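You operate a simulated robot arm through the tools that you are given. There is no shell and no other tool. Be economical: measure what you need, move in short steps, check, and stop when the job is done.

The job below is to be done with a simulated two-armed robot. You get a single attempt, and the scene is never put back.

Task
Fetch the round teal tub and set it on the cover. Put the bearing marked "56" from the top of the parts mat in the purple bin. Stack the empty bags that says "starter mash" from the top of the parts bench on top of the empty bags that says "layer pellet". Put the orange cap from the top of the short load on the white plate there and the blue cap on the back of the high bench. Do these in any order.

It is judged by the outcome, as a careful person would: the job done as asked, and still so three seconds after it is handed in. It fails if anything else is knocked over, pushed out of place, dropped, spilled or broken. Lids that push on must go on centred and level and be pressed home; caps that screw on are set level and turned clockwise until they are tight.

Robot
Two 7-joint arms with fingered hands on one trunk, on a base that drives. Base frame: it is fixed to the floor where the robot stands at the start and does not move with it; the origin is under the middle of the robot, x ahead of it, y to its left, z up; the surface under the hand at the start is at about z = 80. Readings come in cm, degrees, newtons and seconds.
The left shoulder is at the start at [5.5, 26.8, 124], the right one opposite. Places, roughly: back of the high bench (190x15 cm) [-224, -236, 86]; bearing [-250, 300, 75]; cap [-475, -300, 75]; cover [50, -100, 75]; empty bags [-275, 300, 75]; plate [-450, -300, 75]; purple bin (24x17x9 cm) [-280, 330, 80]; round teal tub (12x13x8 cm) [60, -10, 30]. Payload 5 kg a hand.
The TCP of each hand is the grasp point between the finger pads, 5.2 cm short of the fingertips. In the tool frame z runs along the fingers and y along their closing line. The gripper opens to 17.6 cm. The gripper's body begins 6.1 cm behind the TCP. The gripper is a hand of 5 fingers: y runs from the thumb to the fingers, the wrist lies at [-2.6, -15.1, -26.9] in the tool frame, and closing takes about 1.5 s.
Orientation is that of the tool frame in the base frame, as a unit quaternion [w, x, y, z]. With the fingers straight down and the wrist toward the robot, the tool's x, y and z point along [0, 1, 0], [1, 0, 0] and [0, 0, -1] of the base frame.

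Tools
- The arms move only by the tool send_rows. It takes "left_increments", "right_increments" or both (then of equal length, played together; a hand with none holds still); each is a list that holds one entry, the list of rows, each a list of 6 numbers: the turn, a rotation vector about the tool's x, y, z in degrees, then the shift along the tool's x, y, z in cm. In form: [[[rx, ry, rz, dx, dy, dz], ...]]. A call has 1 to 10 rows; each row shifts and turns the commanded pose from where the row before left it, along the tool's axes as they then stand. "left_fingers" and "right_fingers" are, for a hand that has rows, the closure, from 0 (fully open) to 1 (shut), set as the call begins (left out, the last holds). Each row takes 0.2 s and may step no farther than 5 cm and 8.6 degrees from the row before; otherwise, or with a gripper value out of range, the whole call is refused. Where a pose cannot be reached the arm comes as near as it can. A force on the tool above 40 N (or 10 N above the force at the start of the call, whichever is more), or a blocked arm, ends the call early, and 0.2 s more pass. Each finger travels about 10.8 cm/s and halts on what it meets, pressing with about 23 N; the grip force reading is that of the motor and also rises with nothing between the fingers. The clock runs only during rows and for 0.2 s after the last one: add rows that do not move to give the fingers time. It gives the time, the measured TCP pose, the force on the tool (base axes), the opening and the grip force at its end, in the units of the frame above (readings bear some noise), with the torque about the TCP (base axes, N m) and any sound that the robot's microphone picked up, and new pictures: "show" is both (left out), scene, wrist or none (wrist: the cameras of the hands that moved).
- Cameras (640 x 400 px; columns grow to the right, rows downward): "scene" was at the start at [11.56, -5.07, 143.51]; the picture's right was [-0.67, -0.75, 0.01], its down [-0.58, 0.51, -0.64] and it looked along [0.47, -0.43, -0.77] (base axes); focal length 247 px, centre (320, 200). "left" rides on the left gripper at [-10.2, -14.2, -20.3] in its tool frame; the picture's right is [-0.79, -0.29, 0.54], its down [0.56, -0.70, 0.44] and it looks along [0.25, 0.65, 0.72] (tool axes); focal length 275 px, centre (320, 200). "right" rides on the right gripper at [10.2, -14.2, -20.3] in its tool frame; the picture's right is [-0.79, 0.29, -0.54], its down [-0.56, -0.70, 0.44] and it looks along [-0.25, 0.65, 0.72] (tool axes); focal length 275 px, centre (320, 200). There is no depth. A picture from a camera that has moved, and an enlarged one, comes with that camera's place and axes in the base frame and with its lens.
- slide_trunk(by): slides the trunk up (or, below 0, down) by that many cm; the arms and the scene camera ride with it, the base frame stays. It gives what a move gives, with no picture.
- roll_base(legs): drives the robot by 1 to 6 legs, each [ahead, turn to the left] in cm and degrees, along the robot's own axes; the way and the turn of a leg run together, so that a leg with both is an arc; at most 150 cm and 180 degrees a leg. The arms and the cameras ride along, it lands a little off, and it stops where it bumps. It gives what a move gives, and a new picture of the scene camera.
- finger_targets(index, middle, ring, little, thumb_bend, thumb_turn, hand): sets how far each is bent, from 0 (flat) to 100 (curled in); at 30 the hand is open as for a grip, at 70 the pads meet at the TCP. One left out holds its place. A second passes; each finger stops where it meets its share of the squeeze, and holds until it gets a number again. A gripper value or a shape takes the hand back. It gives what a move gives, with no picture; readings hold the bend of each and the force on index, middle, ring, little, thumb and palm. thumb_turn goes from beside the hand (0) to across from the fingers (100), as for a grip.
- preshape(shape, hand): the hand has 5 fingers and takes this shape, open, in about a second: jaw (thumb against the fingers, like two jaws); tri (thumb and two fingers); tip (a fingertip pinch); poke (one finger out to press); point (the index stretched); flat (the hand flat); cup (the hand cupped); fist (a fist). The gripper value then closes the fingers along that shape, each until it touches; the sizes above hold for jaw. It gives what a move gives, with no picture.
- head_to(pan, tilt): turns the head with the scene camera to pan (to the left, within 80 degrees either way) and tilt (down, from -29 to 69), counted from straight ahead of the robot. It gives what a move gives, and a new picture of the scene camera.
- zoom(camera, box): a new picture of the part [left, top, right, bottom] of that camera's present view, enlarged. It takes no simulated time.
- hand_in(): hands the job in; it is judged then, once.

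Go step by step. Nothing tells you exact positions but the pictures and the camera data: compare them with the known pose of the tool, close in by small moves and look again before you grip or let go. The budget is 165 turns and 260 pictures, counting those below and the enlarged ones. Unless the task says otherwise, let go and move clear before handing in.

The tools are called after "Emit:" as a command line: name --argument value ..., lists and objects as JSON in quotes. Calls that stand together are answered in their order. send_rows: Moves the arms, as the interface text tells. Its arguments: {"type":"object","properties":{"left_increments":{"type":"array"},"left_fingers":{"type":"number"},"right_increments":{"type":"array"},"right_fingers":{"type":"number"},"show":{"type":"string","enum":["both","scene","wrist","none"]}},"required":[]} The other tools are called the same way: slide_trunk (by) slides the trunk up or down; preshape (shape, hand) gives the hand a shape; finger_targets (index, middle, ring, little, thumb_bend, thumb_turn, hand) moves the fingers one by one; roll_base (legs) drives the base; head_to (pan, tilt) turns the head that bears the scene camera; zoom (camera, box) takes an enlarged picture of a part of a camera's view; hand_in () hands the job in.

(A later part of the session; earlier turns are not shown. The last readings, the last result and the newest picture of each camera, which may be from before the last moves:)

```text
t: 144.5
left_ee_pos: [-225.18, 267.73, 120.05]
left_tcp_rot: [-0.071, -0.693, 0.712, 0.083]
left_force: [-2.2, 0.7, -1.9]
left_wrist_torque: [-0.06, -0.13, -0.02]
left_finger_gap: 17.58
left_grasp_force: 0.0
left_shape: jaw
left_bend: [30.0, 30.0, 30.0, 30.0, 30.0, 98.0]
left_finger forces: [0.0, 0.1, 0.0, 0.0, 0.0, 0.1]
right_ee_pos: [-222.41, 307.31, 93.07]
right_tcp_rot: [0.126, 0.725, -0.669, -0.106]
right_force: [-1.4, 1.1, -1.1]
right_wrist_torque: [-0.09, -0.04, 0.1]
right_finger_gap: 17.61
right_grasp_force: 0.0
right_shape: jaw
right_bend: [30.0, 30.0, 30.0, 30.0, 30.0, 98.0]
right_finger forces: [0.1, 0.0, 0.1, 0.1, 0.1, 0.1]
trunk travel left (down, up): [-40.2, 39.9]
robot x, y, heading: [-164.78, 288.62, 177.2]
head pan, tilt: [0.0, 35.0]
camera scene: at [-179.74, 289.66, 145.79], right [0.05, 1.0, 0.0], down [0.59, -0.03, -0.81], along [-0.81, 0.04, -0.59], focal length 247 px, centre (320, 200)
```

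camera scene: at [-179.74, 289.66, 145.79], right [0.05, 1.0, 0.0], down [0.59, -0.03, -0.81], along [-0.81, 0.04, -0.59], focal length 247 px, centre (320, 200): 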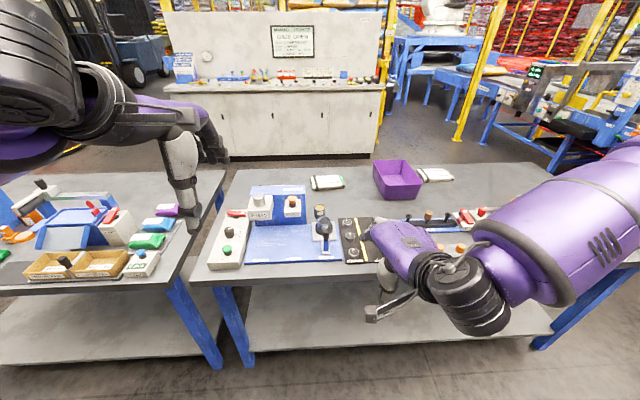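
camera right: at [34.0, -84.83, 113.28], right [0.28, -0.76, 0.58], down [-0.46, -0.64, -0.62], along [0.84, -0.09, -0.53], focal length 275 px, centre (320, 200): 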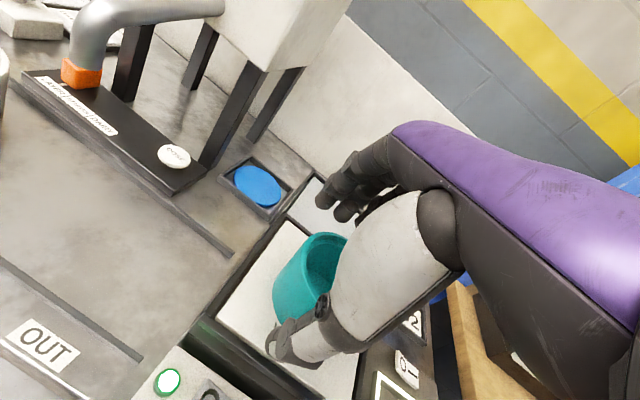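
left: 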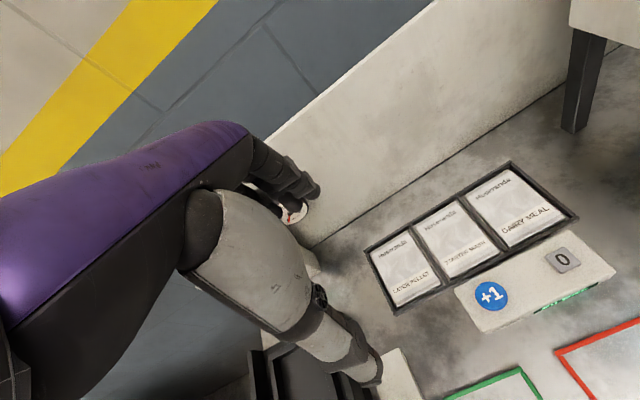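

I've arrived: the purple bin, two white bags and the parts mat lie ahead. I'll raise the right hand for a clear view and zoom in.

Emit:
slide_trunk --by 15

Emit:
send_rows --right_increments '[[[0, 0, 0, -3, -1, -3], [0, 0, 0, -3, -1, -3], [0, 0, 0, -3, -1, -3], [0, 0, 0, -3, -1, -3], [0, 0, 0, -3, 0, -3], [0, 0, 0, -3, 0, -3]]]' --show "both"

Emit:
zoom --camera "scene" --box '[290, 130, 490, 260]'

```text
t: 146.2
left_ee_pos: [-225.06, 267.55, 135.11]
left_tcp_rot: [-0.073, -0.695, 0.711, 0.083]
left_force: [-1.0, 0.1, -0.8]
left_wrist_torque: [-0.01, -0.04, -0.05]
left_finger_gap: 17.59
left_grasp_force: 0.1
left_shape: jaw
left_bend: [30.0, 30.0, 30.0, 30.0, 30.0, 98.0]
left_finger forces: [0.0, 0.0, 0.0, 0.0, 0.1, 0.0]
right_ee_pos: [-222.87, 307.14, 110.95]
right_tcp_rot: [0.143, 0.721, -0.666, -0.126]
right_force: [-0.2, 0.1, -0.6]
right_wrist_torque: [-0.01, -0.05, 0.02]
right_finger_gap: 17.61
right_grasp_force: 0.1
right_shape: jaw
right_bend: [30.0, 30.0, 30.0, 30.0, 30.0, 98.0]
right_finger forces: [0.1, 0.0, 0.0, 0.1, 0.1, 0.0]
trunk travel left (down, up): [-55.2, 24.9]
robot x, y, heading: [-164.95, 288.74, 176.8]
head pan, tilt: [0.0, 35.0]
```

```text
t: 147.6
left_ee_pos: [-224.8, 268.0, 135.43]
left_tcp_rot: [-0.074, -0.693, 0.712, 0.085]
left_force: [2.9, 2.6, 1.3]
left_wrist_torque: [-0.3, 0.24, 0.13]
left_finger_gap: 17.57
left_grasp_force: 0.0
left_shape: jaw
left_bend: [30.0, 30.0, 30.0, 30.0, 30.0, 98.0]
left_finger forces: [0.1, 0.0, 0.0, 0.1, 0.0, 0.0]
right_ee_pos: [-225.78, 317.87, 120.27]
right_tcp_rot: [0.141, 0.727, -0.661, -0.121]
right_force: [1.4, 2.4, -0.4]
right_wrist_torque: [-0.25, 0.16, 0.06]
right_finger_gap: 17.61
right_grasp_force: 0.0
right_shape: jaw
right_bend: [30.0, 30.0, 30.0, 30.0, 30.0, 98.0]
right_finger forces: [0.0, 0.0, 0.0, 0.0, 0.1, 0.0]
right hand out of reach, approached as far as the arm can: row 1, 2, 3, 4, 5, 6
trunk travel left (down, up): [-55.2, 24.9]
robot x, y, heading: [-164.68, 289.03, 177.3]
head pan, tilt: [0.0, 35.0]
camera scene: at [-177.41, 289.81, 160.97], right [0.05, 1.0, 0.0], down [0.58, -0.03, -0.81], along [-0.81, 0.04, -0.58], focal length 247 px, centre (320, 200)
camera right: at [-204.43, 309.82, 133.98], right [-0.15, 0.79, 0.6], down [0.44, 0.59, -0.68], along [-0.89, 0.16, -0.43], focal length 275 px, centre (320, 200)
```

scene: 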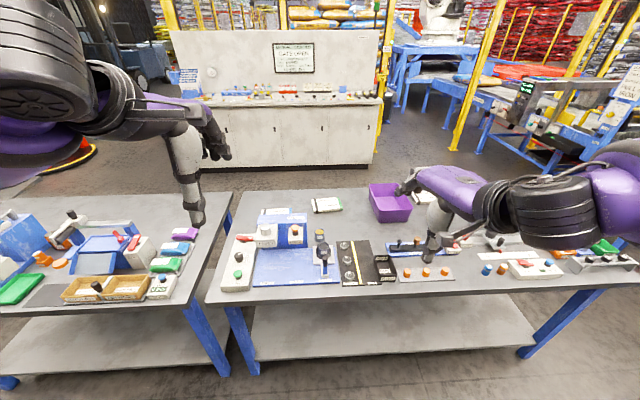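
right: 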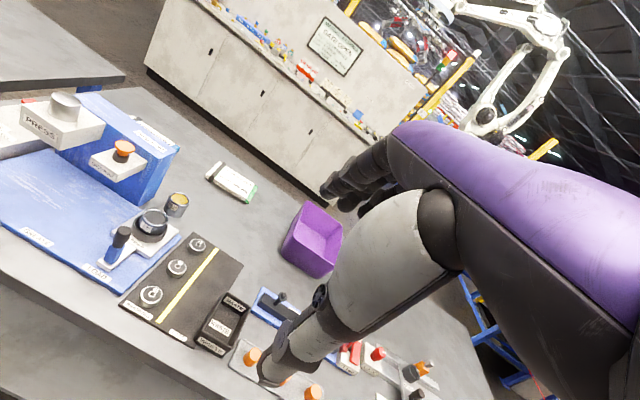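

```text
3.08 times, centred on (390, 195) of scene
camera zoom: at [-177.41, 289.81, 160.97], right [0.05, 1.0, 0.0], down [0.58, -0.03, -0.81], along [-0.81, 0.04, -0.58], focal length 760 px, centre (105, 215)
```

zoom: 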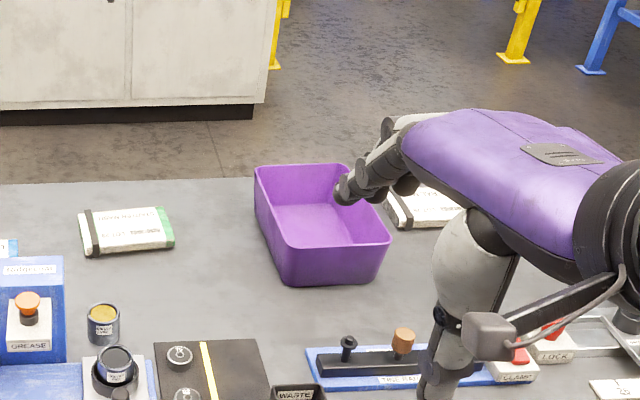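

I see the mat with three bearings left of a yellow stripe, and two bag bundles. I'll zoom on the mat and bags to read the marks.

Emit:
zoom --camera "right" --box '[120, 220, 248, 330]'

Emit:
zoom --camera "scene" --box '[325, 230, 405, 290]'

Emit:
zoom --camera "scene" --box '[300, 180, 360, 220]'

Emit:
zoom --camera "right" --box '[195, 155, 275, 210]'

```text
3.64 times, centred on (184, 275) of right
camera zoom: at [-204.43, 309.82, 133.98], right [-0.15, 0.79, 0.6], down [0.44, 0.59, -0.68], along [-0.89, 0.16, -0.43], focal length 1001 px, centre (814, -73)
```

zoom: 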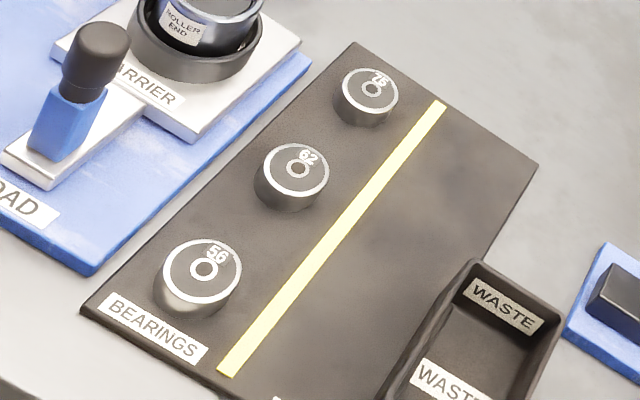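

```text
6.67 times, centred on (365, 260) of scene
camera zoom: at [-177.41, 289.81, 160.97], right [0.05, 1.0, 0.0], down [0.58, -0.03, -0.81], along [-0.81, 0.04, -0.58], focal length 1648 px, centre (20, -200)
```

zoom: 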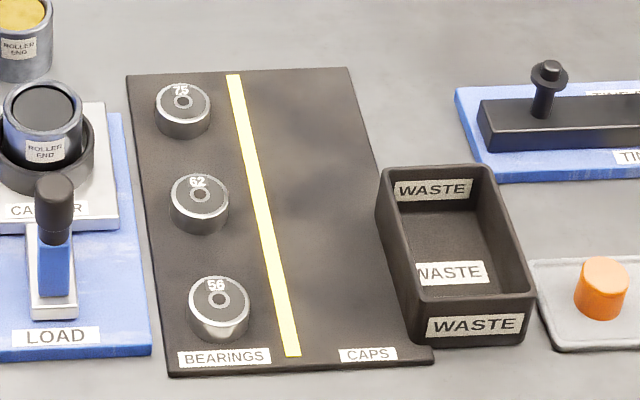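

```text
10.00 times, centred on (330, 200) of scene
camera zoom: at [-177.41, 289.81, 160.97], right [0.05, 1.0, 0.0], down [0.58, -0.03, -0.81], along [-0.81, 0.04, -0.58], focal length 2471 px, centre (220, 200)
```

zoom: 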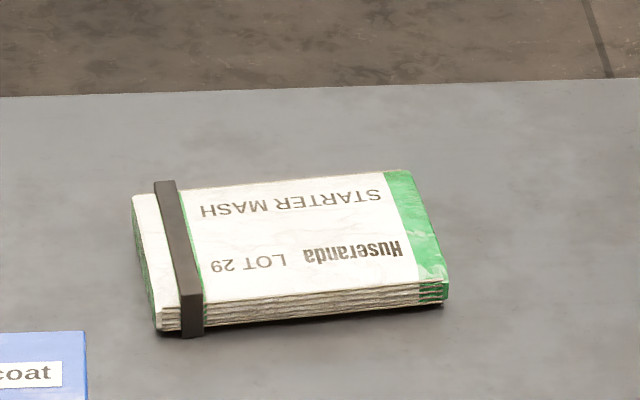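

```text
7.27 times, centred on (235, 182) of right
camera zoom: at [-204.43, 309.82, 133.98], right [-0.15, 0.79, 0.6], down [0.44, 0.59, -0.68], along [-0.89, 0.16, -0.43], focal length 2002 px, centre (938, 327)
```

zoom: 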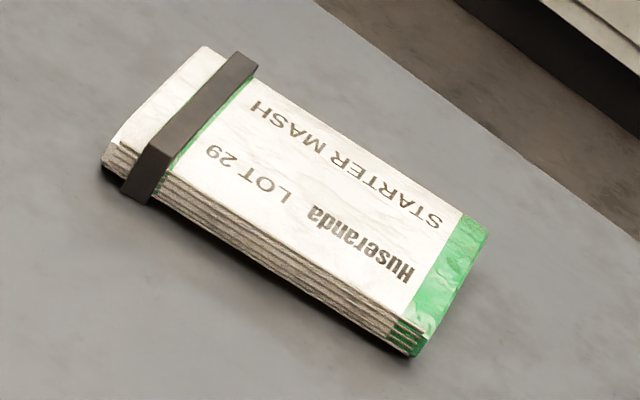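

Bearing "56" is the nearest one on the mat at about [-236,304], top z≈84.5. The STARTER MASH bundle is left of the bin. I'll lower the trunk and bring the right hand vertical above the bearing.

Emit:
slide_trunk --by -15

Emit:
preshape --hand "right" --shape "tip"

Emit:
send_rows --right_increments '[[[3.5, 0, 0, 2, 1.6, 0], [3.5, 0, 0, 2, 1.6, 0], [3.5, 0, 0, 2, 1.6, 0], [3.5, 0, 0, 2, 1.6, 0], [3.5, 0, 0, 2, 1.6, 0], [3.5, 0, 0, 2, 1.6, 0], [0, 0, 0, 0, 0, 0]]]' --show "both"

```text
t: 149.4
left_ee_pos: [-224.79, 267.8, 120.3]
left_tcp_rot: [-0.072, -0.693, 0.712, 0.084]
left_force: [0.8, 1.0, 0.0]
left_wrist_torque: [-0.09, 0.04, 0.01]
left_finger_gap: 17.58
left_grasp_force: 0.0
left_shape: jaw
left_bend: [30.0, 30.0, 30.0, 30.0, 30.0, 98.0]
left_finger forces: [0.0, 0.0, 0.0, 0.0, 0.0, 0.0]
right_ee_pos: [-226.31, 317.57, 102.59]
right_tcp_rot: [0.127, 0.73, -0.663, -0.104]
right_force: [0.0, 0.0, 0.5]
right_wrist_torque: [-0.01, 0.03, 0.01]
right_finger_gap: 17.61
right_grasp_force: 0.1
right_shape: jaw
right_bend: [30.0, 30.0, 30.0, 30.0, 30.0, 98.0]
right_finger forces: [0.0, 0.0, 0.1, 0.0, 0.1, 0.0]
trunk travel left (down, up): [-40.2, 39.9]
robot x, y, heading: [-164.62, 288.91, 177.2]
head pan, tilt: [0.0, 35.0]
```

```text
t: 150.3
left_ee_pos: [-225.05, 267.54, 120.15]
left_tcp_rot: [-0.072, -0.694, 0.712, 0.083]
left_force: [-0.1, 0.3, 0.1]
left_wrist_torque: [-0.02, 0.02, -0.02]
left_finger_gap: 17.59
left_grasp_force: 0.0
left_shape: jaw
left_bend: [30.0, 30.0, 30.0, 30.0, 30.0, 98.0]
left_finger forces: [0.0, 0.0, 0.1, 0.1, 0.0, 0.0]
right_ee_pos: [-226.42, 317.52, 102.41]
right_tcp_rot: [0.127, 0.73, -0.663, -0.105]
right_force: [0.8, 0.0, -0.1]
right_wrist_torque: [0.03, 0.02, -0.01]
right_finger_gap: 17.6
right_grasp_force: 0.1
right_shape: tip
right_bend: [30.0, 98.0, 99.0, 99.0, 30.0, 98.0]
right_finger forces: [0.0, 0.0, 0.1, 0.0, 0.0, 0.1]
trunk travel left (down, up): [-40.2, 39.9]
robot x, y, heading: [-165.02, 289.0, 177.0]
head pan, tilt: [0.0, 35.0]
```

```text
t: 151.9
left_ee_pos: [-224.89, 267.56, 120.32]
left_tcp_rot: [-0.072, -0.693, 0.712, 0.084]
left_force: [0.9, -1.2, 0.1]
left_wrist_torque: [0.06, 0.14, 0.02]
left_finger_gap: 17.62
left_grasp_force: 0.0
left_shape: jaw
left_bend: [30.0, 30.0, 30.0, 30.0, 30.0, 98.0]
left_finger forces: [0.0, 0.1, 0.0, 0.0, 0.0, 0.1]
right_ee_pos: [-234.56, 304.53, 104.53]
right_tcp_rot: [-0.008, 0.741, -0.672, 0.019]
right_force: [0.0, -0.7, 1.4]
right_wrist_torque: [0.09, 0.12, -0.05]
right_finger_gap: 17.57
right_grasp_force: 0.0
right_shape: tip
right_bend: [30.0, 98.0, 99.0, 99.0, 30.0, 97.0]
right_finger forces: [0.0, 0.1, 0.1, 0.0, 0.0, 0.0]
trunk travel left (down, up): [-40.2, 39.9]
robot x, y, heading: [-164.63, 288.91, 177.3]
head pan, tilt: [0.0, 35.0]
camera scene: at [-179.42, 289.51, 145.85], right [0.05, 1.0, 0.0], down [0.58, -0.03, -0.81], along [-0.81, 0.04, -0.58], focal length 247 px, centre (320, 200)
camera right: at [-220.42, 295.91, 125.44], right [-0.38, 0.77, 0.52], down [0.66, 0.62, -0.43], along [-0.65, 0.18, -0.74], focal length 275 px, centre (320, 200)
```

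scene: 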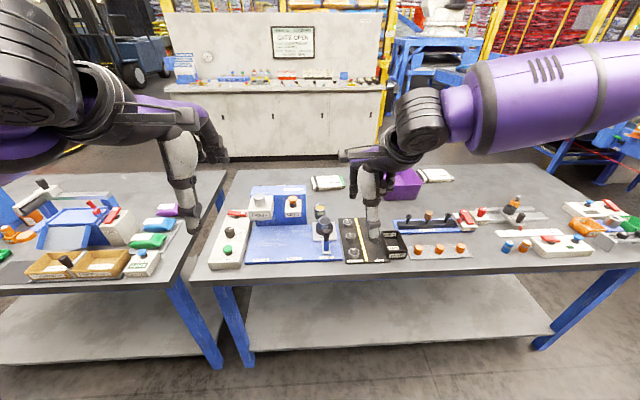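
right: 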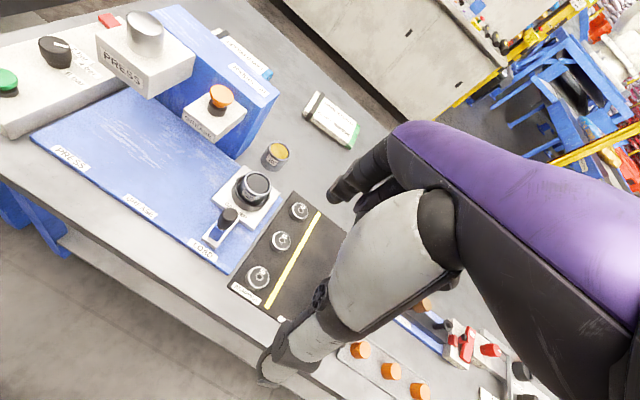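

The hand is vertical near the bearing at about [-236.5,303.5]. I'll close the pinch in the air to see where the tips meet.

Emit:
send_rows --right_increments '[[[0, 0, 0, 0, 0, 0], [0, 0, 0, 0, 0, 0], [0, 0, 0, 0, 0, 0], [0, 0, 0, 0, 0, 0], [0, 0, 0, 0, 0, 0], [0, 0, 0, 0, 0, 0]]]' --right_fingers 0.7 --show "wrist"

Emit:
zoom --camera "scene" --box '[320, 140, 448, 260]'

```text
t: 153.3
left_ee_pos: [-225.0, 267.53, 120.28]
left_tcp_rot: [-0.072, -0.694, 0.711, 0.084]
left_force: [-1.1, 0.3, -0.1]
left_wrist_torque: [0.0, 0.01, 0.01]
left_finger_gap: 17.62
left_grasp_force: 0.0
left_shape: jaw
left_bend: [30.0, 30.0, 30.0, 30.0, 30.0, 98.0]
left_finger forces: [0.0, 0.0, 0.0, 0.1, 0.0, 0.0]
right_ee_pos: [-234.83, 304.57, 104.45]
right_tcp_rot: [-0.008, 0.742, -0.671, 0.018]
right_force: [0.2, 0.0, 0.6]
right_wrist_torque: [0.0, 0.0, 0.0]
right_finger_gap: 5.39
right_grasp_force: 0.0
right_shape: tip
right_bend: [73.0, 98.0, 99.0, 99.0, 74.0, 100.0]
right_finger forces: [0.0, 0.1, 0.0, 0.0, 0.1, 0.0]
trunk travel left (down, up): [-40.2, 39.9]
robot x, y, heading: [-164.45, 288.88, 177.3]
head pan, tilt: [0.0, 35.0]
camera right: at [-220.55, 295.97, 125.3], right [-0.38, 0.77, 0.52], down [0.66, 0.62, -0.42], along [-0.64, 0.18, -0.74], focal length 275 px, centre (320, 200)
```

right: 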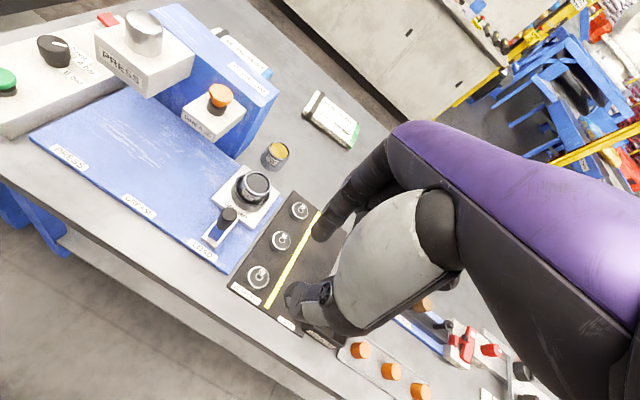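

```text
3.33 times, centred on (384, 200) of scene
camera zoom: at [-179.57, 289.57, 145.82], right [0.05, 1.0, 0.0], down [0.58, -0.03, -0.81], along [-0.81, 0.04, -0.59], focal length 824 px, centre (107, 200)
```

zoom: 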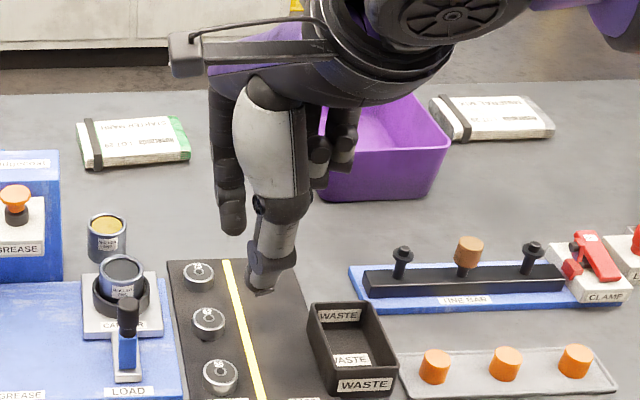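

The tips meet along the TCP line. I'll open slightly, move over the bearing and descend part way.

Emit:
send_rows --right_increments '[[[0, 0, 0, 0.45, 1.1, 2], [0, 0, 0, 0.45, 1.1, 2], [0, 0, 0, 0, 0, 3], [0, 0, 0, 0, 0, 3], [0, 0, 0, 0, 0, 1.5], [0, 0, 0, 0, 0, 0]]]' --right_fingers 0.55 --show "wrist"

Emit:
zoom --camera "right" --box '[220, 210, 348, 330]'

Emit:
zoom --camera "scene" --box '[320, 160, 448, 280]'

```text
t: 154.7
left_ee_pos: [-225.08, 267.57, 120.24]
left_tcp_rot: [-0.071, -0.694, 0.712, 0.083]
left_force: [-0.1, -0.5, 0.2]
left_wrist_torque: [0.03, 0.0, 0.01]
left_finger_gap: 17.6
left_grasp_force: 0.0
left_shape: jaw
left_bend: [30.0, 30.0, 30.0, 30.0, 30.0, 98.0]
left_finger forces: [0.0, 0.0, 0.1, 0.0, 0.0, 0.0]
right_ee_pos: [-235.17, 305.35, 94.45]
right_tcp_rot: [-0.008, 0.742, -0.67, 0.02]
right_force: [-0.3, -0.4, 0.5]
right_wrist_torque: [0.02, 0.02, 0.0]
right_finger_gap: 7.9
right_grasp_force: 0.2
right_shape: tip
right_bend: [73.0, 98.0, 99.0, 99.0, 72.0, 100.0]
right_finger forces: [0.0, 0.1, 0.1, 0.1, 0.0, 0.0]
right hand out of reach, approached as far as the arm can: row 2, 3, 4, 5
trunk travel left (down, up): [-40.2, 39.9]
robot x, y, heading: [-165.1, 289.03, 177.3]
head pan, tilt: [0.0, 35.0]
camera right: at [-220.97, 296.87, 115.33], right [-0.39, 0.77, 0.51], down [0.66, 0.62, -0.43], along [-0.65, 0.18, -0.74], focal length 275 px, centre (320, 200)
```

right: 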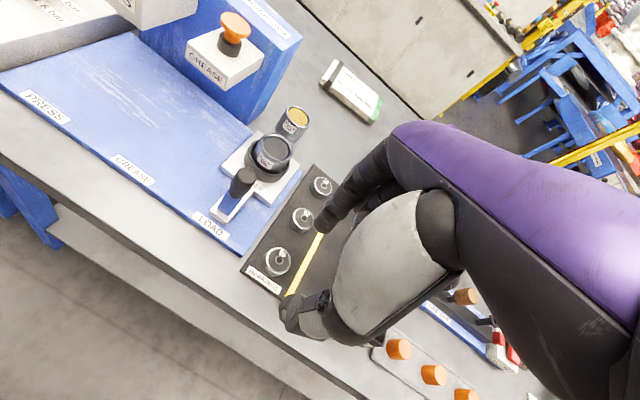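

```text
3.33 times, centred on (284, 270) of right
camera zoom: at [-220.97, 296.87, 115.33], right [-0.39, 0.77, 0.51], down [0.66, 0.62, -0.43], along [-0.65, 0.18, -0.74], focal length 918 px, centre (440, -33)
```

zoom: 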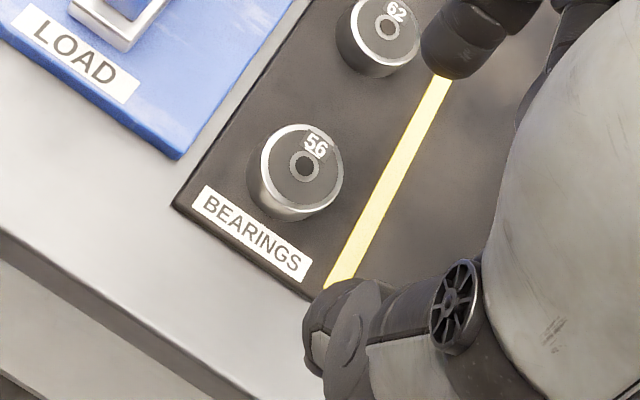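

```text
3.33 times, centred on (384, 220) of scene
camera zoom: at [-179.58, 289.55, 145.81], right [0.05, 1.0, 0.0], down [0.58, -0.03, -0.81], along [-0.81, 0.04, -0.59], focal length 824 px, centre (107, 133)
```

zoom: 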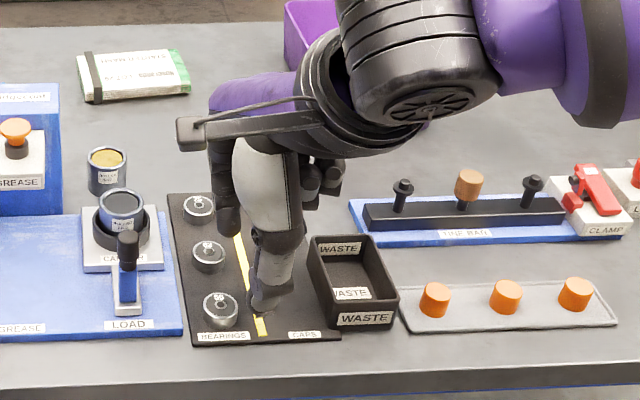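

The arm is at a joint limit reaching leftward. I'll lift and turn the base a little left so the bearing lies more to my right.

Emit:
slide_trunk --by 13

Emit:
roll_base --legs '[[-4, 12]]'

Emit:
send_rows --right_increments '[[[0, 0, 0, -2.5, 0.8, 0], [0, 0, 0, -2.5, 0.8, 0], [0, 0, 0, -2.5, 0.8, 0], [0, 0, 0, -2.5, 0.8, 0], [0, 0, 0, -2, 0, 0], [0, 0, 0, 0, 0, 0]]]' --show "wrist"

```text
t: 156.2
left_ee_pos: [-225.06, 267.45, 133.19]
left_tcp_rot: [-0.072, -0.694, 0.711, 0.084]
left_force: [0.6, 0.3, -0.6]
left_wrist_torque: [0.01, -0.04, 0.0]
left_finger_gap: 17.6
left_grasp_force: 0.1
left_shape: jaw
left_bend: [30.0, 30.0, 30.0, 30.0, 30.0, 98.0]
left_finger forces: [0.0, 0.1, 0.0, 0.0, 0.0, 0.0]
right_ee_pos: [-235.22, 305.43, 110.3]
right_tcp_rot: [0.007, 0.742, -0.67, 0.002]
right_force: [-1.4, 0.2, -0.2]
right_wrist_torque: [-0.01, -0.03, 0.02]
right_finger_gap: 7.9
right_grasp_force: 0.1
right_shape: tip
right_bend: [73.0, 98.0, 99.0, 99.0, 72.0, 100.0]
right_finger forces: [0.0, 0.0, 0.1, 0.0, 0.1, 0.1]
trunk travel left (down, up): [-53.2, 26.9]
robot x, y, heading: [-164.78, 289.04, 177.1]
head pan, tilt: [0.0, 35.0]
```

```text
t: 157.7
left_ee_pos: [-215.26, 255.43, 133.27]
left_tcp_rot: [0.079, 0.765, -0.635, -0.076]
left_force: [0.2, -0.7, -0.3]
left_wrist_torque: [0.14, 0.04, -0.04]
left_finger_gap: 17.63
left_grasp_force: 0.1
left_shape: jaw
left_bend: [30.0, 30.0, 30.0, 30.0, 30.0, 98.0]
left_finger forces: [0.0, 0.1, 0.1, 0.2, 0.0, 0.0]
right_ee_pos: [-233.21, 290.52, 110.6]
right_tcp_rot: [0.008, 0.809, -0.588, 0.005]
right_force: [0.7, -1.3, 0.2]
right_wrist_torque: [0.13, 0.06, -0.09]
right_finger_gap: 7.88
right_grasp_force: 0.1
right_shape: tip
right_bend: [73.0, 98.0, 99.0, 99.0, 72.0, 100.0]
right_finger forces: [0.1, 0.1, 0.0, 0.0, 0.0, 0.0]
trunk travel left (down, up): [-53.2, 26.9]
robot x, y, heading: [-161.18, 289.09, -170.9]
head pan, tilt: [0.0, 35.0]
camera scene: at [-173.63, 287.07, 158.93], right [-0.16, 0.99, 0.0], down [0.58, 0.09, -0.81], along [-0.8, -0.13, -0.58], focal length 247 px, centre (320, 200)
```

scene: 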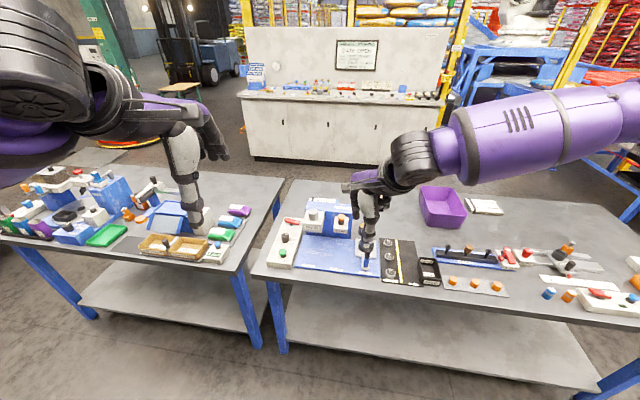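

```text
t: 159.1
left_ee_pos: [-213.89, 256.07, 133.86]
left_tcp_rot: [0.083, 0.762, -0.637, -0.083]
left_force: [-1.1, -0.3, -0.7]
left_wrist_torque: [0.08, -0.14, -0.09]
left_finger_gap: 17.6
left_grasp_force: 0.0
left_shape: jaw
left_bend: [30.0, 30.0, 30.0, 30.0, 30.0, 97.0]
left_finger forces: [0.0, 0.0, 0.1, 0.1, 0.1, 0.1]
right_ee_pos: [-238.72, 301.32, 111.51]
right_tcp_rot: [0.013, 0.81, -0.587, 0.001]
right_force: [-0.3, -1.0, -0.2]
right_wrist_torque: [0.05, -0.14, 0.0]
right_finger_gap: 7.92
right_grasp_force: 0.1
right_shape: tip
right_bend: [73.0, 98.0, 99.0, 99.0, 72.0, 100.0]
right_finger forces: [0.0, 0.0, 0.0, 0.0, 0.0, 0.1]
trunk travel left (down, up): [-53.2, 26.9]
robot x, y, heading: [-161.2, 289.22, -170.7]
head pan, tilt: [0.0, 35.0]
camera right: at [-221.88, 296.38, 131.57], right [-0.51, 0.67, 0.53], down [0.49, 0.74, -0.47], along [-0.71, 0.02, -0.71], focal length 275 px, centre (320, 200)
```

right: 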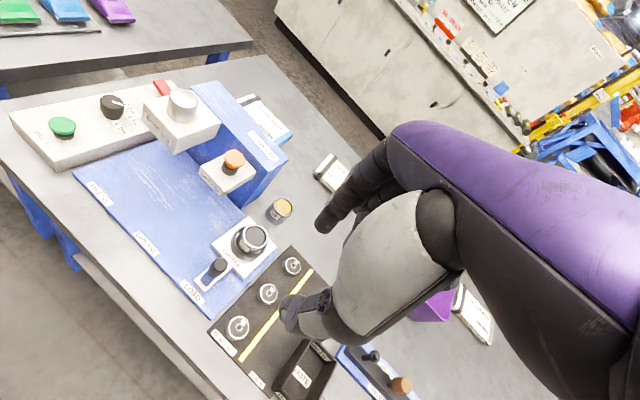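

The bearing is at [-236.5,303.5] again. I'll align over it, lower the trunk back, and re-check.

Emit:
send_rows --right_increments '[[[0, 0, 0, -0.7, -1, 0], [0, 0, 0, -0.7, -1, 0], [0, 0, 0, 0, 0, 0], [0, 0, 0, 0, 0, 0]]]' --show "none"

Emit:
slide_trunk --by -15

Emit:
zoom --camera "right" --box '[200, 210, 360, 350]'

```text
t: 160.1
left_ee_pos: [-213.85, 256.31, 134.01]
left_tcp_rot: [0.084, 0.761, -0.638, -0.085]
left_force: [-0.7, 0.1, 0.1]
left_wrist_torque: [0.01, -0.04, -0.02]
left_finger_gap: 17.62
left_grasp_force: 0.1
left_shape: jaw
left_bend: [30.0, 30.0, 30.0, 30.0, 30.0, 97.0]
left_finger forces: [0.0, 0.0, 0.1, 0.0, 0.0, 0.0]
right_ee_pos: [-237.19, 303.29, 111.4]
right_tcp_rot: [0.015, 0.809, -0.587, -0.001]
right_force: [-0.4, 0.0, -0.2]
right_wrist_torque: [-0.01, -0.04, -0.01]
right_finger_gap: 7.91
right_grasp_force: 0.1
right_shape: tip
right_bend: [73.0, 98.0, 99.0, 99.0, 72.0, 100.0]
right_finger forces: [0.0, 0.0, 0.0, 0.0, 0.0, 0.0]
trunk travel left (down, up): [-53.2, 26.9]
robot x, y, heading: [-161.02, 289.24, -170.6]
head pan, tilt: [0.0, 35.0]
```

```text
t: 161.8
left_ee_pos: [-213.55, 255.8, 119.03]
left_tcp_rot: [0.086, 0.765, -0.633, -0.08]
left_force: [-0.3, 0.3, 0.8]
left_wrist_torque: [-0.04, 0.02, 0.02]
left_finger_gap: 17.63
left_grasp_force: 0.1
left_shape: jaw
left_bend: [30.0, 30.0, 30.0, 30.0, 30.0, 97.0]
left_finger forces: [0.0, 0.0, 0.1, 0.0, 0.1, 0.0]
right_ee_pos: [-237.16, 303.3, 96.47]
right_tcp_rot: [0.014, 0.809, -0.587, -0.001]
right_force: [-0.6, 0.1, 0.4]
right_wrist_torque: [0.0, 0.01, -0.02]
right_finger_gap: 7.96
right_grasp_force: 0.0
right_shape: tip
right_bend: [73.0, 98.0, 99.0, 99.0, 72.0, 100.0]
right_finger forces: [0.1, 0.1, 0.0, 0.0, 0.0, 0.1]
trunk travel left (down, up): [-38.2, 41.9]
robot x, y, heading: [-160.77, 289.74, -170.9]
head pan, tilt: [0.0, 35.0]
```

```text
2.86 times, centred on (280, 280) of right
camera zoom: at [-220.15, 298.33, 116.55], right [-0.51, 0.68, 0.53], down [0.49, 0.74, -0.47], along [-0.71, 0.02, -0.7], focal length 786 px, centre (434, -29)
```

zoom: 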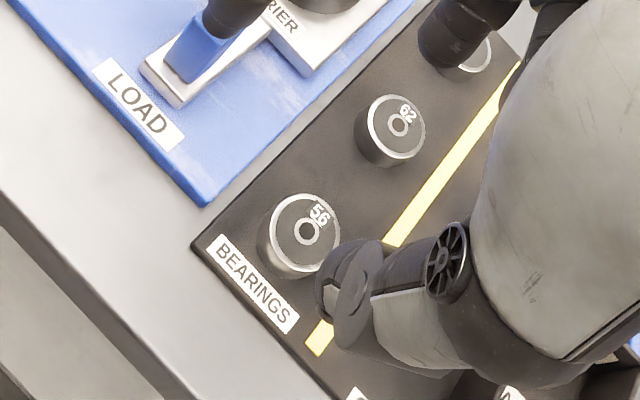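

Alignment is good. I'll narrow the pinch slightly, to avoid bearing 62, and descend slowly.

Emit:
send_rows --right_increments '[[[0, 0, 0, 0, 0, 0], [0, 0, 0, 0, 0, 1], [0, 0, 0, 0, 0, 1], [0, 0, 0, 0, 0, 1], [0, 0, 0, 0, 0, 1], [0, 0, 0, 0, 0, 1], [0, 0, 0, 0, 0, 0]]]' --right_fingers 0.64 --show "none"

Emit:
zoom --camera "right" --box '[240, 190, 368, 310]'

Emit:
zoom --camera "scene" --box '[340, 190, 450, 290]'

```text
t: 163.4
left_ee_pos: [-213.55, 255.84, 118.93]
left_tcp_rot: [0.086, 0.765, -0.634, -0.08]
left_force: [0.5, -0.4, 0.1]
left_wrist_torque: [0.0, -0.01, 0.03]
left_finger_gap: 17.61
left_grasp_force: 0.0
left_shape: jaw
left_bend: [30.0, 30.0, 30.0, 30.0, 30.0, 97.0]
left_finger forces: [0.0, 0.0, 0.0, 0.0, 0.1, 0.0]
right_ee_pos: [-237.21, 303.22, 91.36]
right_tcp_rot: [0.014, 0.809, -0.588, 0.001]
right_force: [0.4, 1.0, 0.4]
right_wrist_torque: [0.02, 0.01, -0.02]
right_finger_gap: 6.44
right_grasp_force: 0.0
right_shape: tip
right_bend: [73.0, 98.0, 99.0, 99.0, 73.0, 100.0]
right_finger forces: [0.0, 0.0, 0.0, 0.0, 0.0, 0.0]
trunk travel left (down, up): [-38.2, 41.9]
robot x, y, heading: [-160.96, 289.35, -171.0]
head pan, tilt: [0.0, 35.0]
```

```text
3.33 times, centred on (304, 250) of right
camera zoom: at [-220.25, 298.26, 111.51], right [-0.51, 0.68, 0.53], down [0.49, 0.74, -0.47], along [-0.71, 0.02, -0.7], focal length 918 px, centre (373, 33)
```

zoom: 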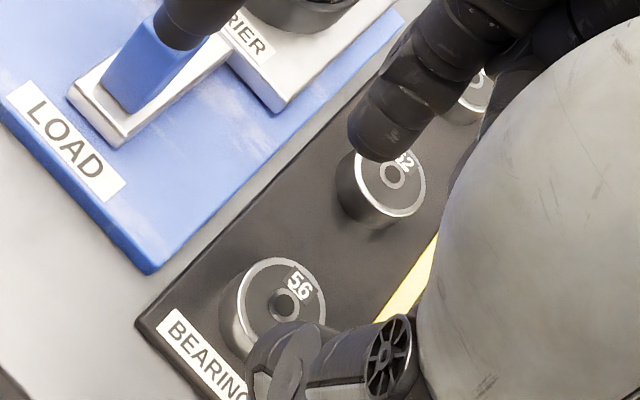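

```text
4.00 times, centred on (395, 240) of scene
camera zoom: at [-175.81, 286.89, 143.8], right [-0.16, 0.99, 0.0], down [0.58, 0.09, -0.81], along [-0.8, -0.13, -0.58], focal length 988 px, centre (20, 40)
```

zoom: 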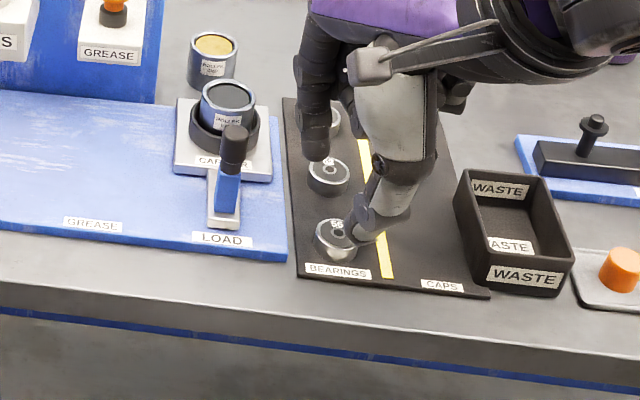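

The bearing is heading right between the tips. I'll continue down with small rows.

Emit:
send_rows --right_increments '[[[0, 0, 0, 0, 0, 0.7], [0, 0, 0, 0, 0, 0.7], [0, 0, 0, 0, 0, 0.7], [0, 0, 0, 0, 0, 0.7], [0, 0, 0, 0, 0, 0.7], [0, 0, 0, 0, 0, 0]]]' --right_fingers 0.64 --show "none"

Emit:
zoom --camera "right" --box '[240, 190, 368, 310]'

Emit:
zoom --camera "scene" --box '[340, 190, 450, 290]'

```text
t: 164.8
left_ee_pos: [-213.54, 255.86, 118.96]
left_tcp_rot: [0.086, 0.764, -0.634, -0.08]
left_force: [-0.1, -0.1, -0.9]
left_wrist_torque: [-0.02, 0.02, -0.01]
left_finger_gap: 17.6
left_grasp_force: 0.0
left_shape: jaw
left_bend: [30.0, 30.0, 30.0, 30.0, 30.0, 97.0]
left_finger forces: [0.0, 0.0, 0.0, 0.1, 0.1, 0.0]
right_ee_pos: [-237.19, 303.09, 87.76]
right_tcp_rot: [0.014, 0.81, -0.587, 0.0]
right_force: [1.1, -0.5, 0.0]
right_wrist_torque: [0.01, 0.05, -0.02]
right_finger_gap: 6.47
right_grasp_force: 0.0
right_shape: tip
right_bend: [73.0, 98.0, 99.0, 99.0, 73.0, 100.0]
right_finger forces: [0.0, 0.0, 0.0, 0.0, 0.1, 0.0]
trunk travel left (down, up): [-38.2, 41.9]
robot x, y, heading: [-160.83, 289.51, -170.6]
head pan, tilt: [0.0, 35.0]
```

```text
3.33 times, centred on (304, 250) of right
camera zoom: at [-220.29, 298.19, 107.99], right [-0.51, 0.67, 0.53], down [0.49, 0.74, -0.47], along [-0.71, 0.02, -0.7], focal length 918 px, centre (373, 33)
```

zoom: 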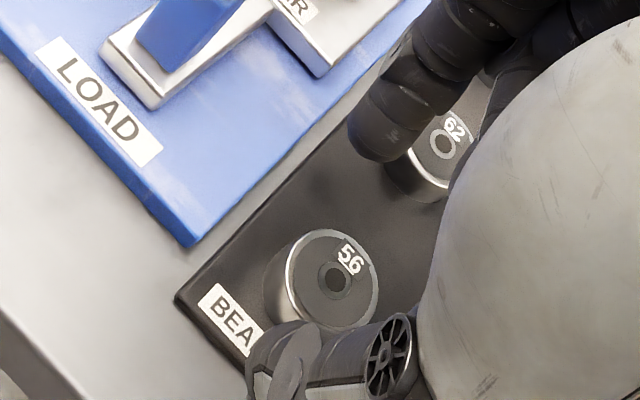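

```text
4.00 times, centred on (395, 240) of scene
camera zoom: at [-175.82, 286.89, 143.8], right [-0.16, 0.99, 0.0], down [0.58, 0.09, -0.81], along [-0.8, -0.13, -0.59], focal length 988 px, centre (20, 40)
```

zoom: 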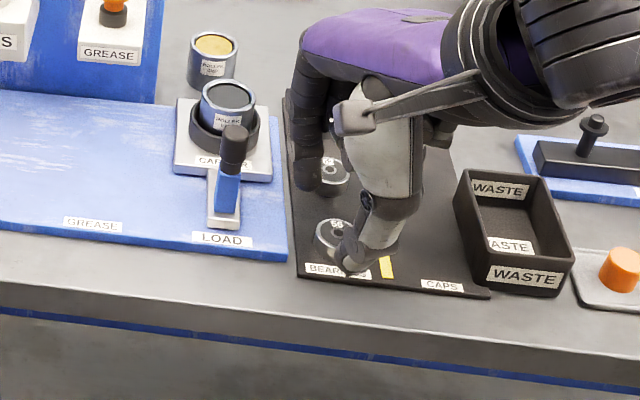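

The bearing lies between thumb and index. I'll go 0.7 cm lower and close.

Emit:
send_rows --right_increments '[[[0, 0, 0, 0, 0, 0.4], [0, 0, 0, 0, 0, 0.4], [0, 0, 0, 0, 0, 0]]]' --right_fingers 0.64 --show "none"

Emit:
send_rows --right_increments '[[[0, 0, 0, 0, 0, 0], [0, 0, 0, 0, 0, 0], [0, 0, 0, 0, 0, 0], [0, 0, 0, 0, 0, 0], [0, 0, 0, 0, 0, 0], [0, 0, 0, 0, 0, 0]]]' --right_fingers 1 --show "none"

Emit:
zoom --camera "right" --box '[240, 190, 368, 310]'

```text
t: 165.6
left_ee_pos: [-213.52, 255.88, 118.92]
left_tcp_rot: [0.085, 0.765, -0.634, -0.08]
left_force: [-0.1, 0.0, -0.2]
left_wrist_torque: [0.0, 0.0, 0.03]
left_finger_gap: 17.6
left_grasp_force: 0.2
left_shape: jaw
left_bend: [30.0, 30.0, 30.0, 30.0, 30.0, 97.0]
left_finger forces: [0.1, 0.1, 0.0, 0.1, 0.1, 0.1]
right_ee_pos: [-237.31, 303.17, 87.06]
right_tcp_rot: [0.015, 0.809, -0.587, 0.0]
right_force: [0.0, 0.1, -0.4]
right_wrist_torque: [0.01, 0.0, 0.01]
right_finger_gap: 6.44
right_grasp_force: 0.1
right_shape: tip
right_bend: [73.0, 98.0, 99.0, 99.0, 73.0, 100.0]
right_finger forces: [0.0, 0.1, 0.1, 0.1, 0.1, 0.0]
trunk travel left (down, up): [-38.2, 41.9]
robot x, y, heading: [-161.24, 289.18, -171.1]
head pan, tilt: [0.0, 35.0]
```

```text
t: 167.0
left_ee_pos: [-213.54, 255.85, 119.06]
left_tcp_rot: [0.086, 0.765, -0.633, -0.08]
left_force: [-0.2, -0.4, 0.1]
left_wrist_torque: [0.0, -0.05, -0.01]
left_finger_gap: 17.58
left_grasp_force: 0.2
left_shape: jaw
left_bend: [30.0, 30.0, 30.0, 30.0, 30.0, 97.0]
left_finger forces: [0.1, 0.1, 0.0, 0.0, 0.1, 0.0]
right_ee_pos: [-237.24, 303.1, 87.15]
right_tcp_rot: [0.014, 0.809, -0.587, -0.002]
right_force: [-0.2, 0.4, 12.6]
right_wrist_torque: [-0.01, 0.04, 0.02]
right_finger_gap: 1.49
right_grasp_force: 22.8
right_shape: tip
right_bend: [71.0, 100.0, 100.0, 100.0, 74.0, 100.0]
right_finger forces: [19.7, 0.1, 0.1, 0.0, 21.7, 0.0]
trunk travel left (down, up): [-38.2, 41.9]
robot x, y, heading: [-160.85, 289.21, -171.2]
head pan, tilt: [0.0, 35.0]
```

```text
3.33 times, centred on (304, 250) of right
camera zoom: at [-220.35, 298.14, 107.26], right [-0.51, 0.68, 0.53], down [0.49, 0.74, -0.47], along [-0.71, 0.02, -0.7], focal length 918 px, centre (373, 33)
```

zoom: 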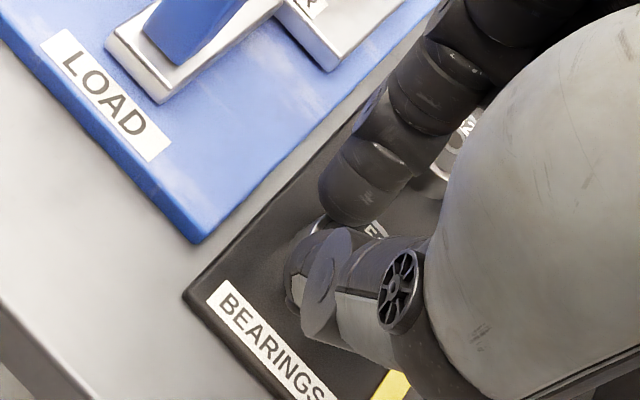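

The index (19.7 N) and thumb (21.7 N) hold the bearing. I'll lift it.

Emit:
slide_trunk --by 6

Emit:
zoom --camera "right" --box '[240, 190, 368, 310]'

Emit:
zoom --camera "scene" --box '[340, 190, 450, 290]'

```text
t: 168.0
left_ee_pos: [-213.66, 255.88, 124.92]
left_tcp_rot: [0.085, 0.765, -0.634, -0.08]
left_force: [-0.2, -1.6, -0.4]
left_wrist_torque: [0.01, -0.05, -0.03]
left_finger_gap: 17.61
left_grasp_force: 0.1
left_shape: jaw
left_bend: [30.0, 30.0, 30.0, 30.0, 30.0, 97.0]
left_finger forces: [0.0, 0.0, 0.0, 0.0, 0.0, 0.1]
right_ee_pos: [-237.18, 303.06, 93.03]
right_tcp_rot: [0.014, 0.809, -0.588, 0.0]
right_force: [0.3, -0.3, -2.0]
right_wrist_torque: [0.02, -0.04, -0.05]
right_finger_gap: 1.4
right_grasp_force: 23.0
right_shape: tip
right_bend: [71.0, 100.0, 100.0, 100.0, 74.0, 100.0]
right_finger forces: [16.6, 0.0, 0.0, 0.0, 17.4, 0.1]
trunk travel left (down, up): [-44.2, 35.9]
robot x, y, heading: [-161.12, 288.73, -170.7]
head pan, tilt: [0.0, 35.0]
```

```text
3.33 times, centred on (304, 250) of right
camera zoom: at [-220.36, 298.11, 113.07], right [-0.51, 0.67, 0.53], down [0.49, 0.74, -0.47], along [-0.71, 0.02, -0.71], focal length 918 px, centre (373, 33)
```

zoom: 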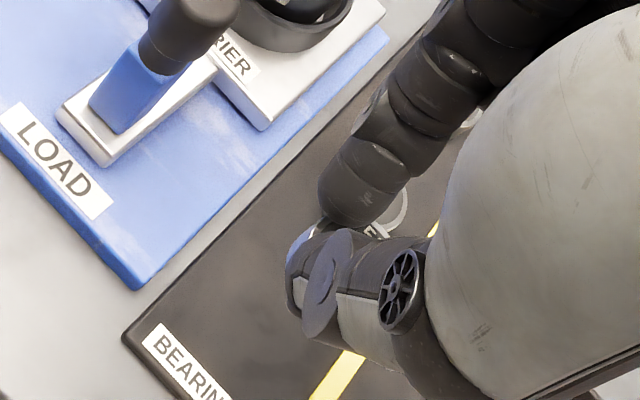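

```text
4.00 times, centred on (395, 240) of scene
camera zoom: at [-174.81, 287.04, 149.84], right [-0.16, 0.99, 0.0], down [0.58, 0.09, -0.81], along [-0.8, -0.13, -0.59], focal length 988 px, centre (20, 40)
```

zoom: 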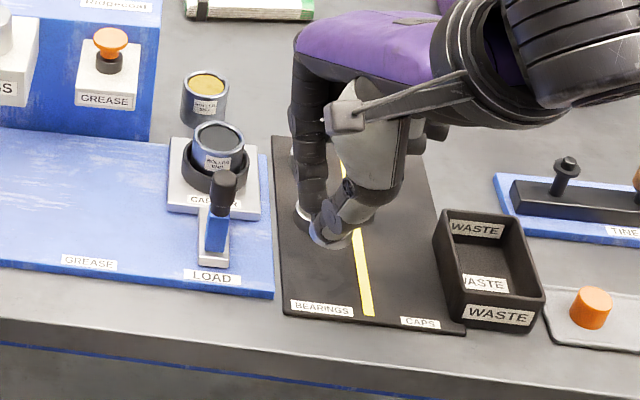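

The bearing is lifted. I'll raise further and drive toward the bin.

Emit:
slide_trunk --by 12

Emit:
roll_base --legs '[[0, -13], [33, 0]]'

Emit:
zoom --camera "right" --box '[0, 0, 640, 400]'

```text
t: 169.5
left_ee_pos: [-213.66, 255.87, 136.84]
left_tcp_rot: [0.086, 0.765, -0.634, -0.079]
left_force: [-1.2, -0.8, -0.1]
left_wrist_torque: [0.02, -0.01, 0.01]
left_finger_gap: 17.6
left_grasp_force: 0.0
left_shape: jaw
left_bend: [30.0, 30.0, 30.0, 30.0, 30.0, 97.0]
left_finger forces: [0.1, 0.1, 0.0, 0.1, 0.0, 0.0]
right_ee_pos: [-237.36, 302.97, 104.89]
right_tcp_rot: [0.013, 0.809, -0.588, 0.001]
right_force: [-0.5, 0.5, -1.1]
right_wrist_torque: [-0.03, -0.04, 0.0]
right_finger_gap: 1.4
right_grasp_force: 23.3
right_shape: tip
right_bend: [71.0, 100.0, 100.0, 100.0, 74.0, 100.0]
right_finger forces: [16.7, 0.0, 0.0, 0.1, 17.3, 0.1]
trunk travel left (down, up): [-56.2, 23.9]
robot x, y, heading: [-160.9, 289.33, -170.8]
head pan, tilt: [0.0, 35.0]
```

```text
t: 173.4
left_ee_pos: [-253.09, 270.47, 136.85]
left_tcp_rot: [-0.076, -0.69, 0.715, 0.089]
left_force: [-0.8, 0.3, -0.8]
left_wrist_torque: [0.02, -0.11, -0.05]
left_finger_gap: 17.56
left_grasp_force: 0.0
left_shape: jaw
left_bend: [30.0, 30.0, 30.0, 30.0, 30.0, 98.0]
left_finger forces: [0.1, 0.0, 0.0, 0.1, 0.0, 0.1]
right_ee_pos: [-265.83, 321.65, 104.88]
right_tcp_rot: [0.013, 0.739, -0.674, -0.001]
right_force: [-0.6, 0.7, -1.6]
right_wrist_torque: [-0.03, -0.09, 0.0]
right_finger_gap: 1.41
right_grasp_force: 23.7
right_shape: tip
right_bend: [71.0, 100.0, 100.0, 100.0, 74.0, 100.0]
right_finger forces: [16.5, 0.1, 0.0, 0.0, 17.0, 0.0]
trunk travel left (down, up): [-56.2, 23.9]
robot x, y, heading: [-194.45, 291.51, 176.5]
head pan, tilt: [0.0, 35.0]
camera scene: at [-207.17, 292.48, 161.93], right [0.06, 1.0, 0.0], down [0.59, -0.04, -0.81], along [-0.81, 0.05, -0.59], focal length 247 px, centre (320, 200)
```

scene: 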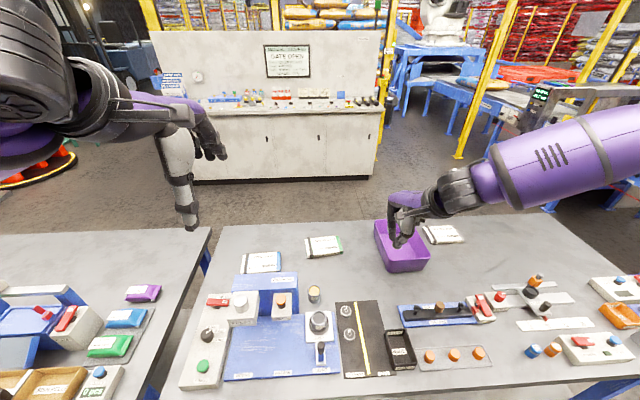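

```text
1.00 times, centred on (320, 200) of right (not enlarged: the box is as wide or as high as the picture)
camera zoom: at [-250.4, 313.2, 125.1], right [-0.35, 0.77, 0.53], down [0.64, 0.61, -0.47], along [-0.69, 0.18, -0.71], focal length 275 px, centre (320, 200)
```

zoom: 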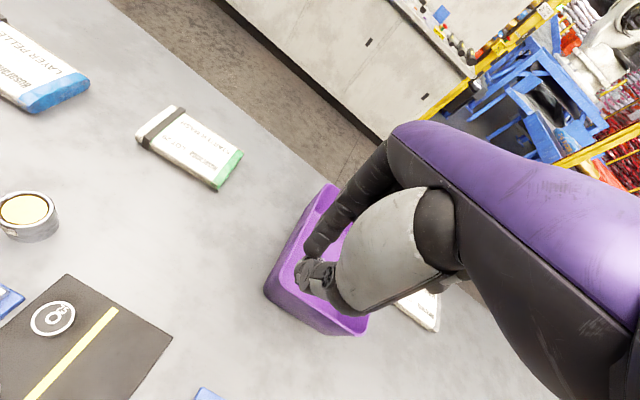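

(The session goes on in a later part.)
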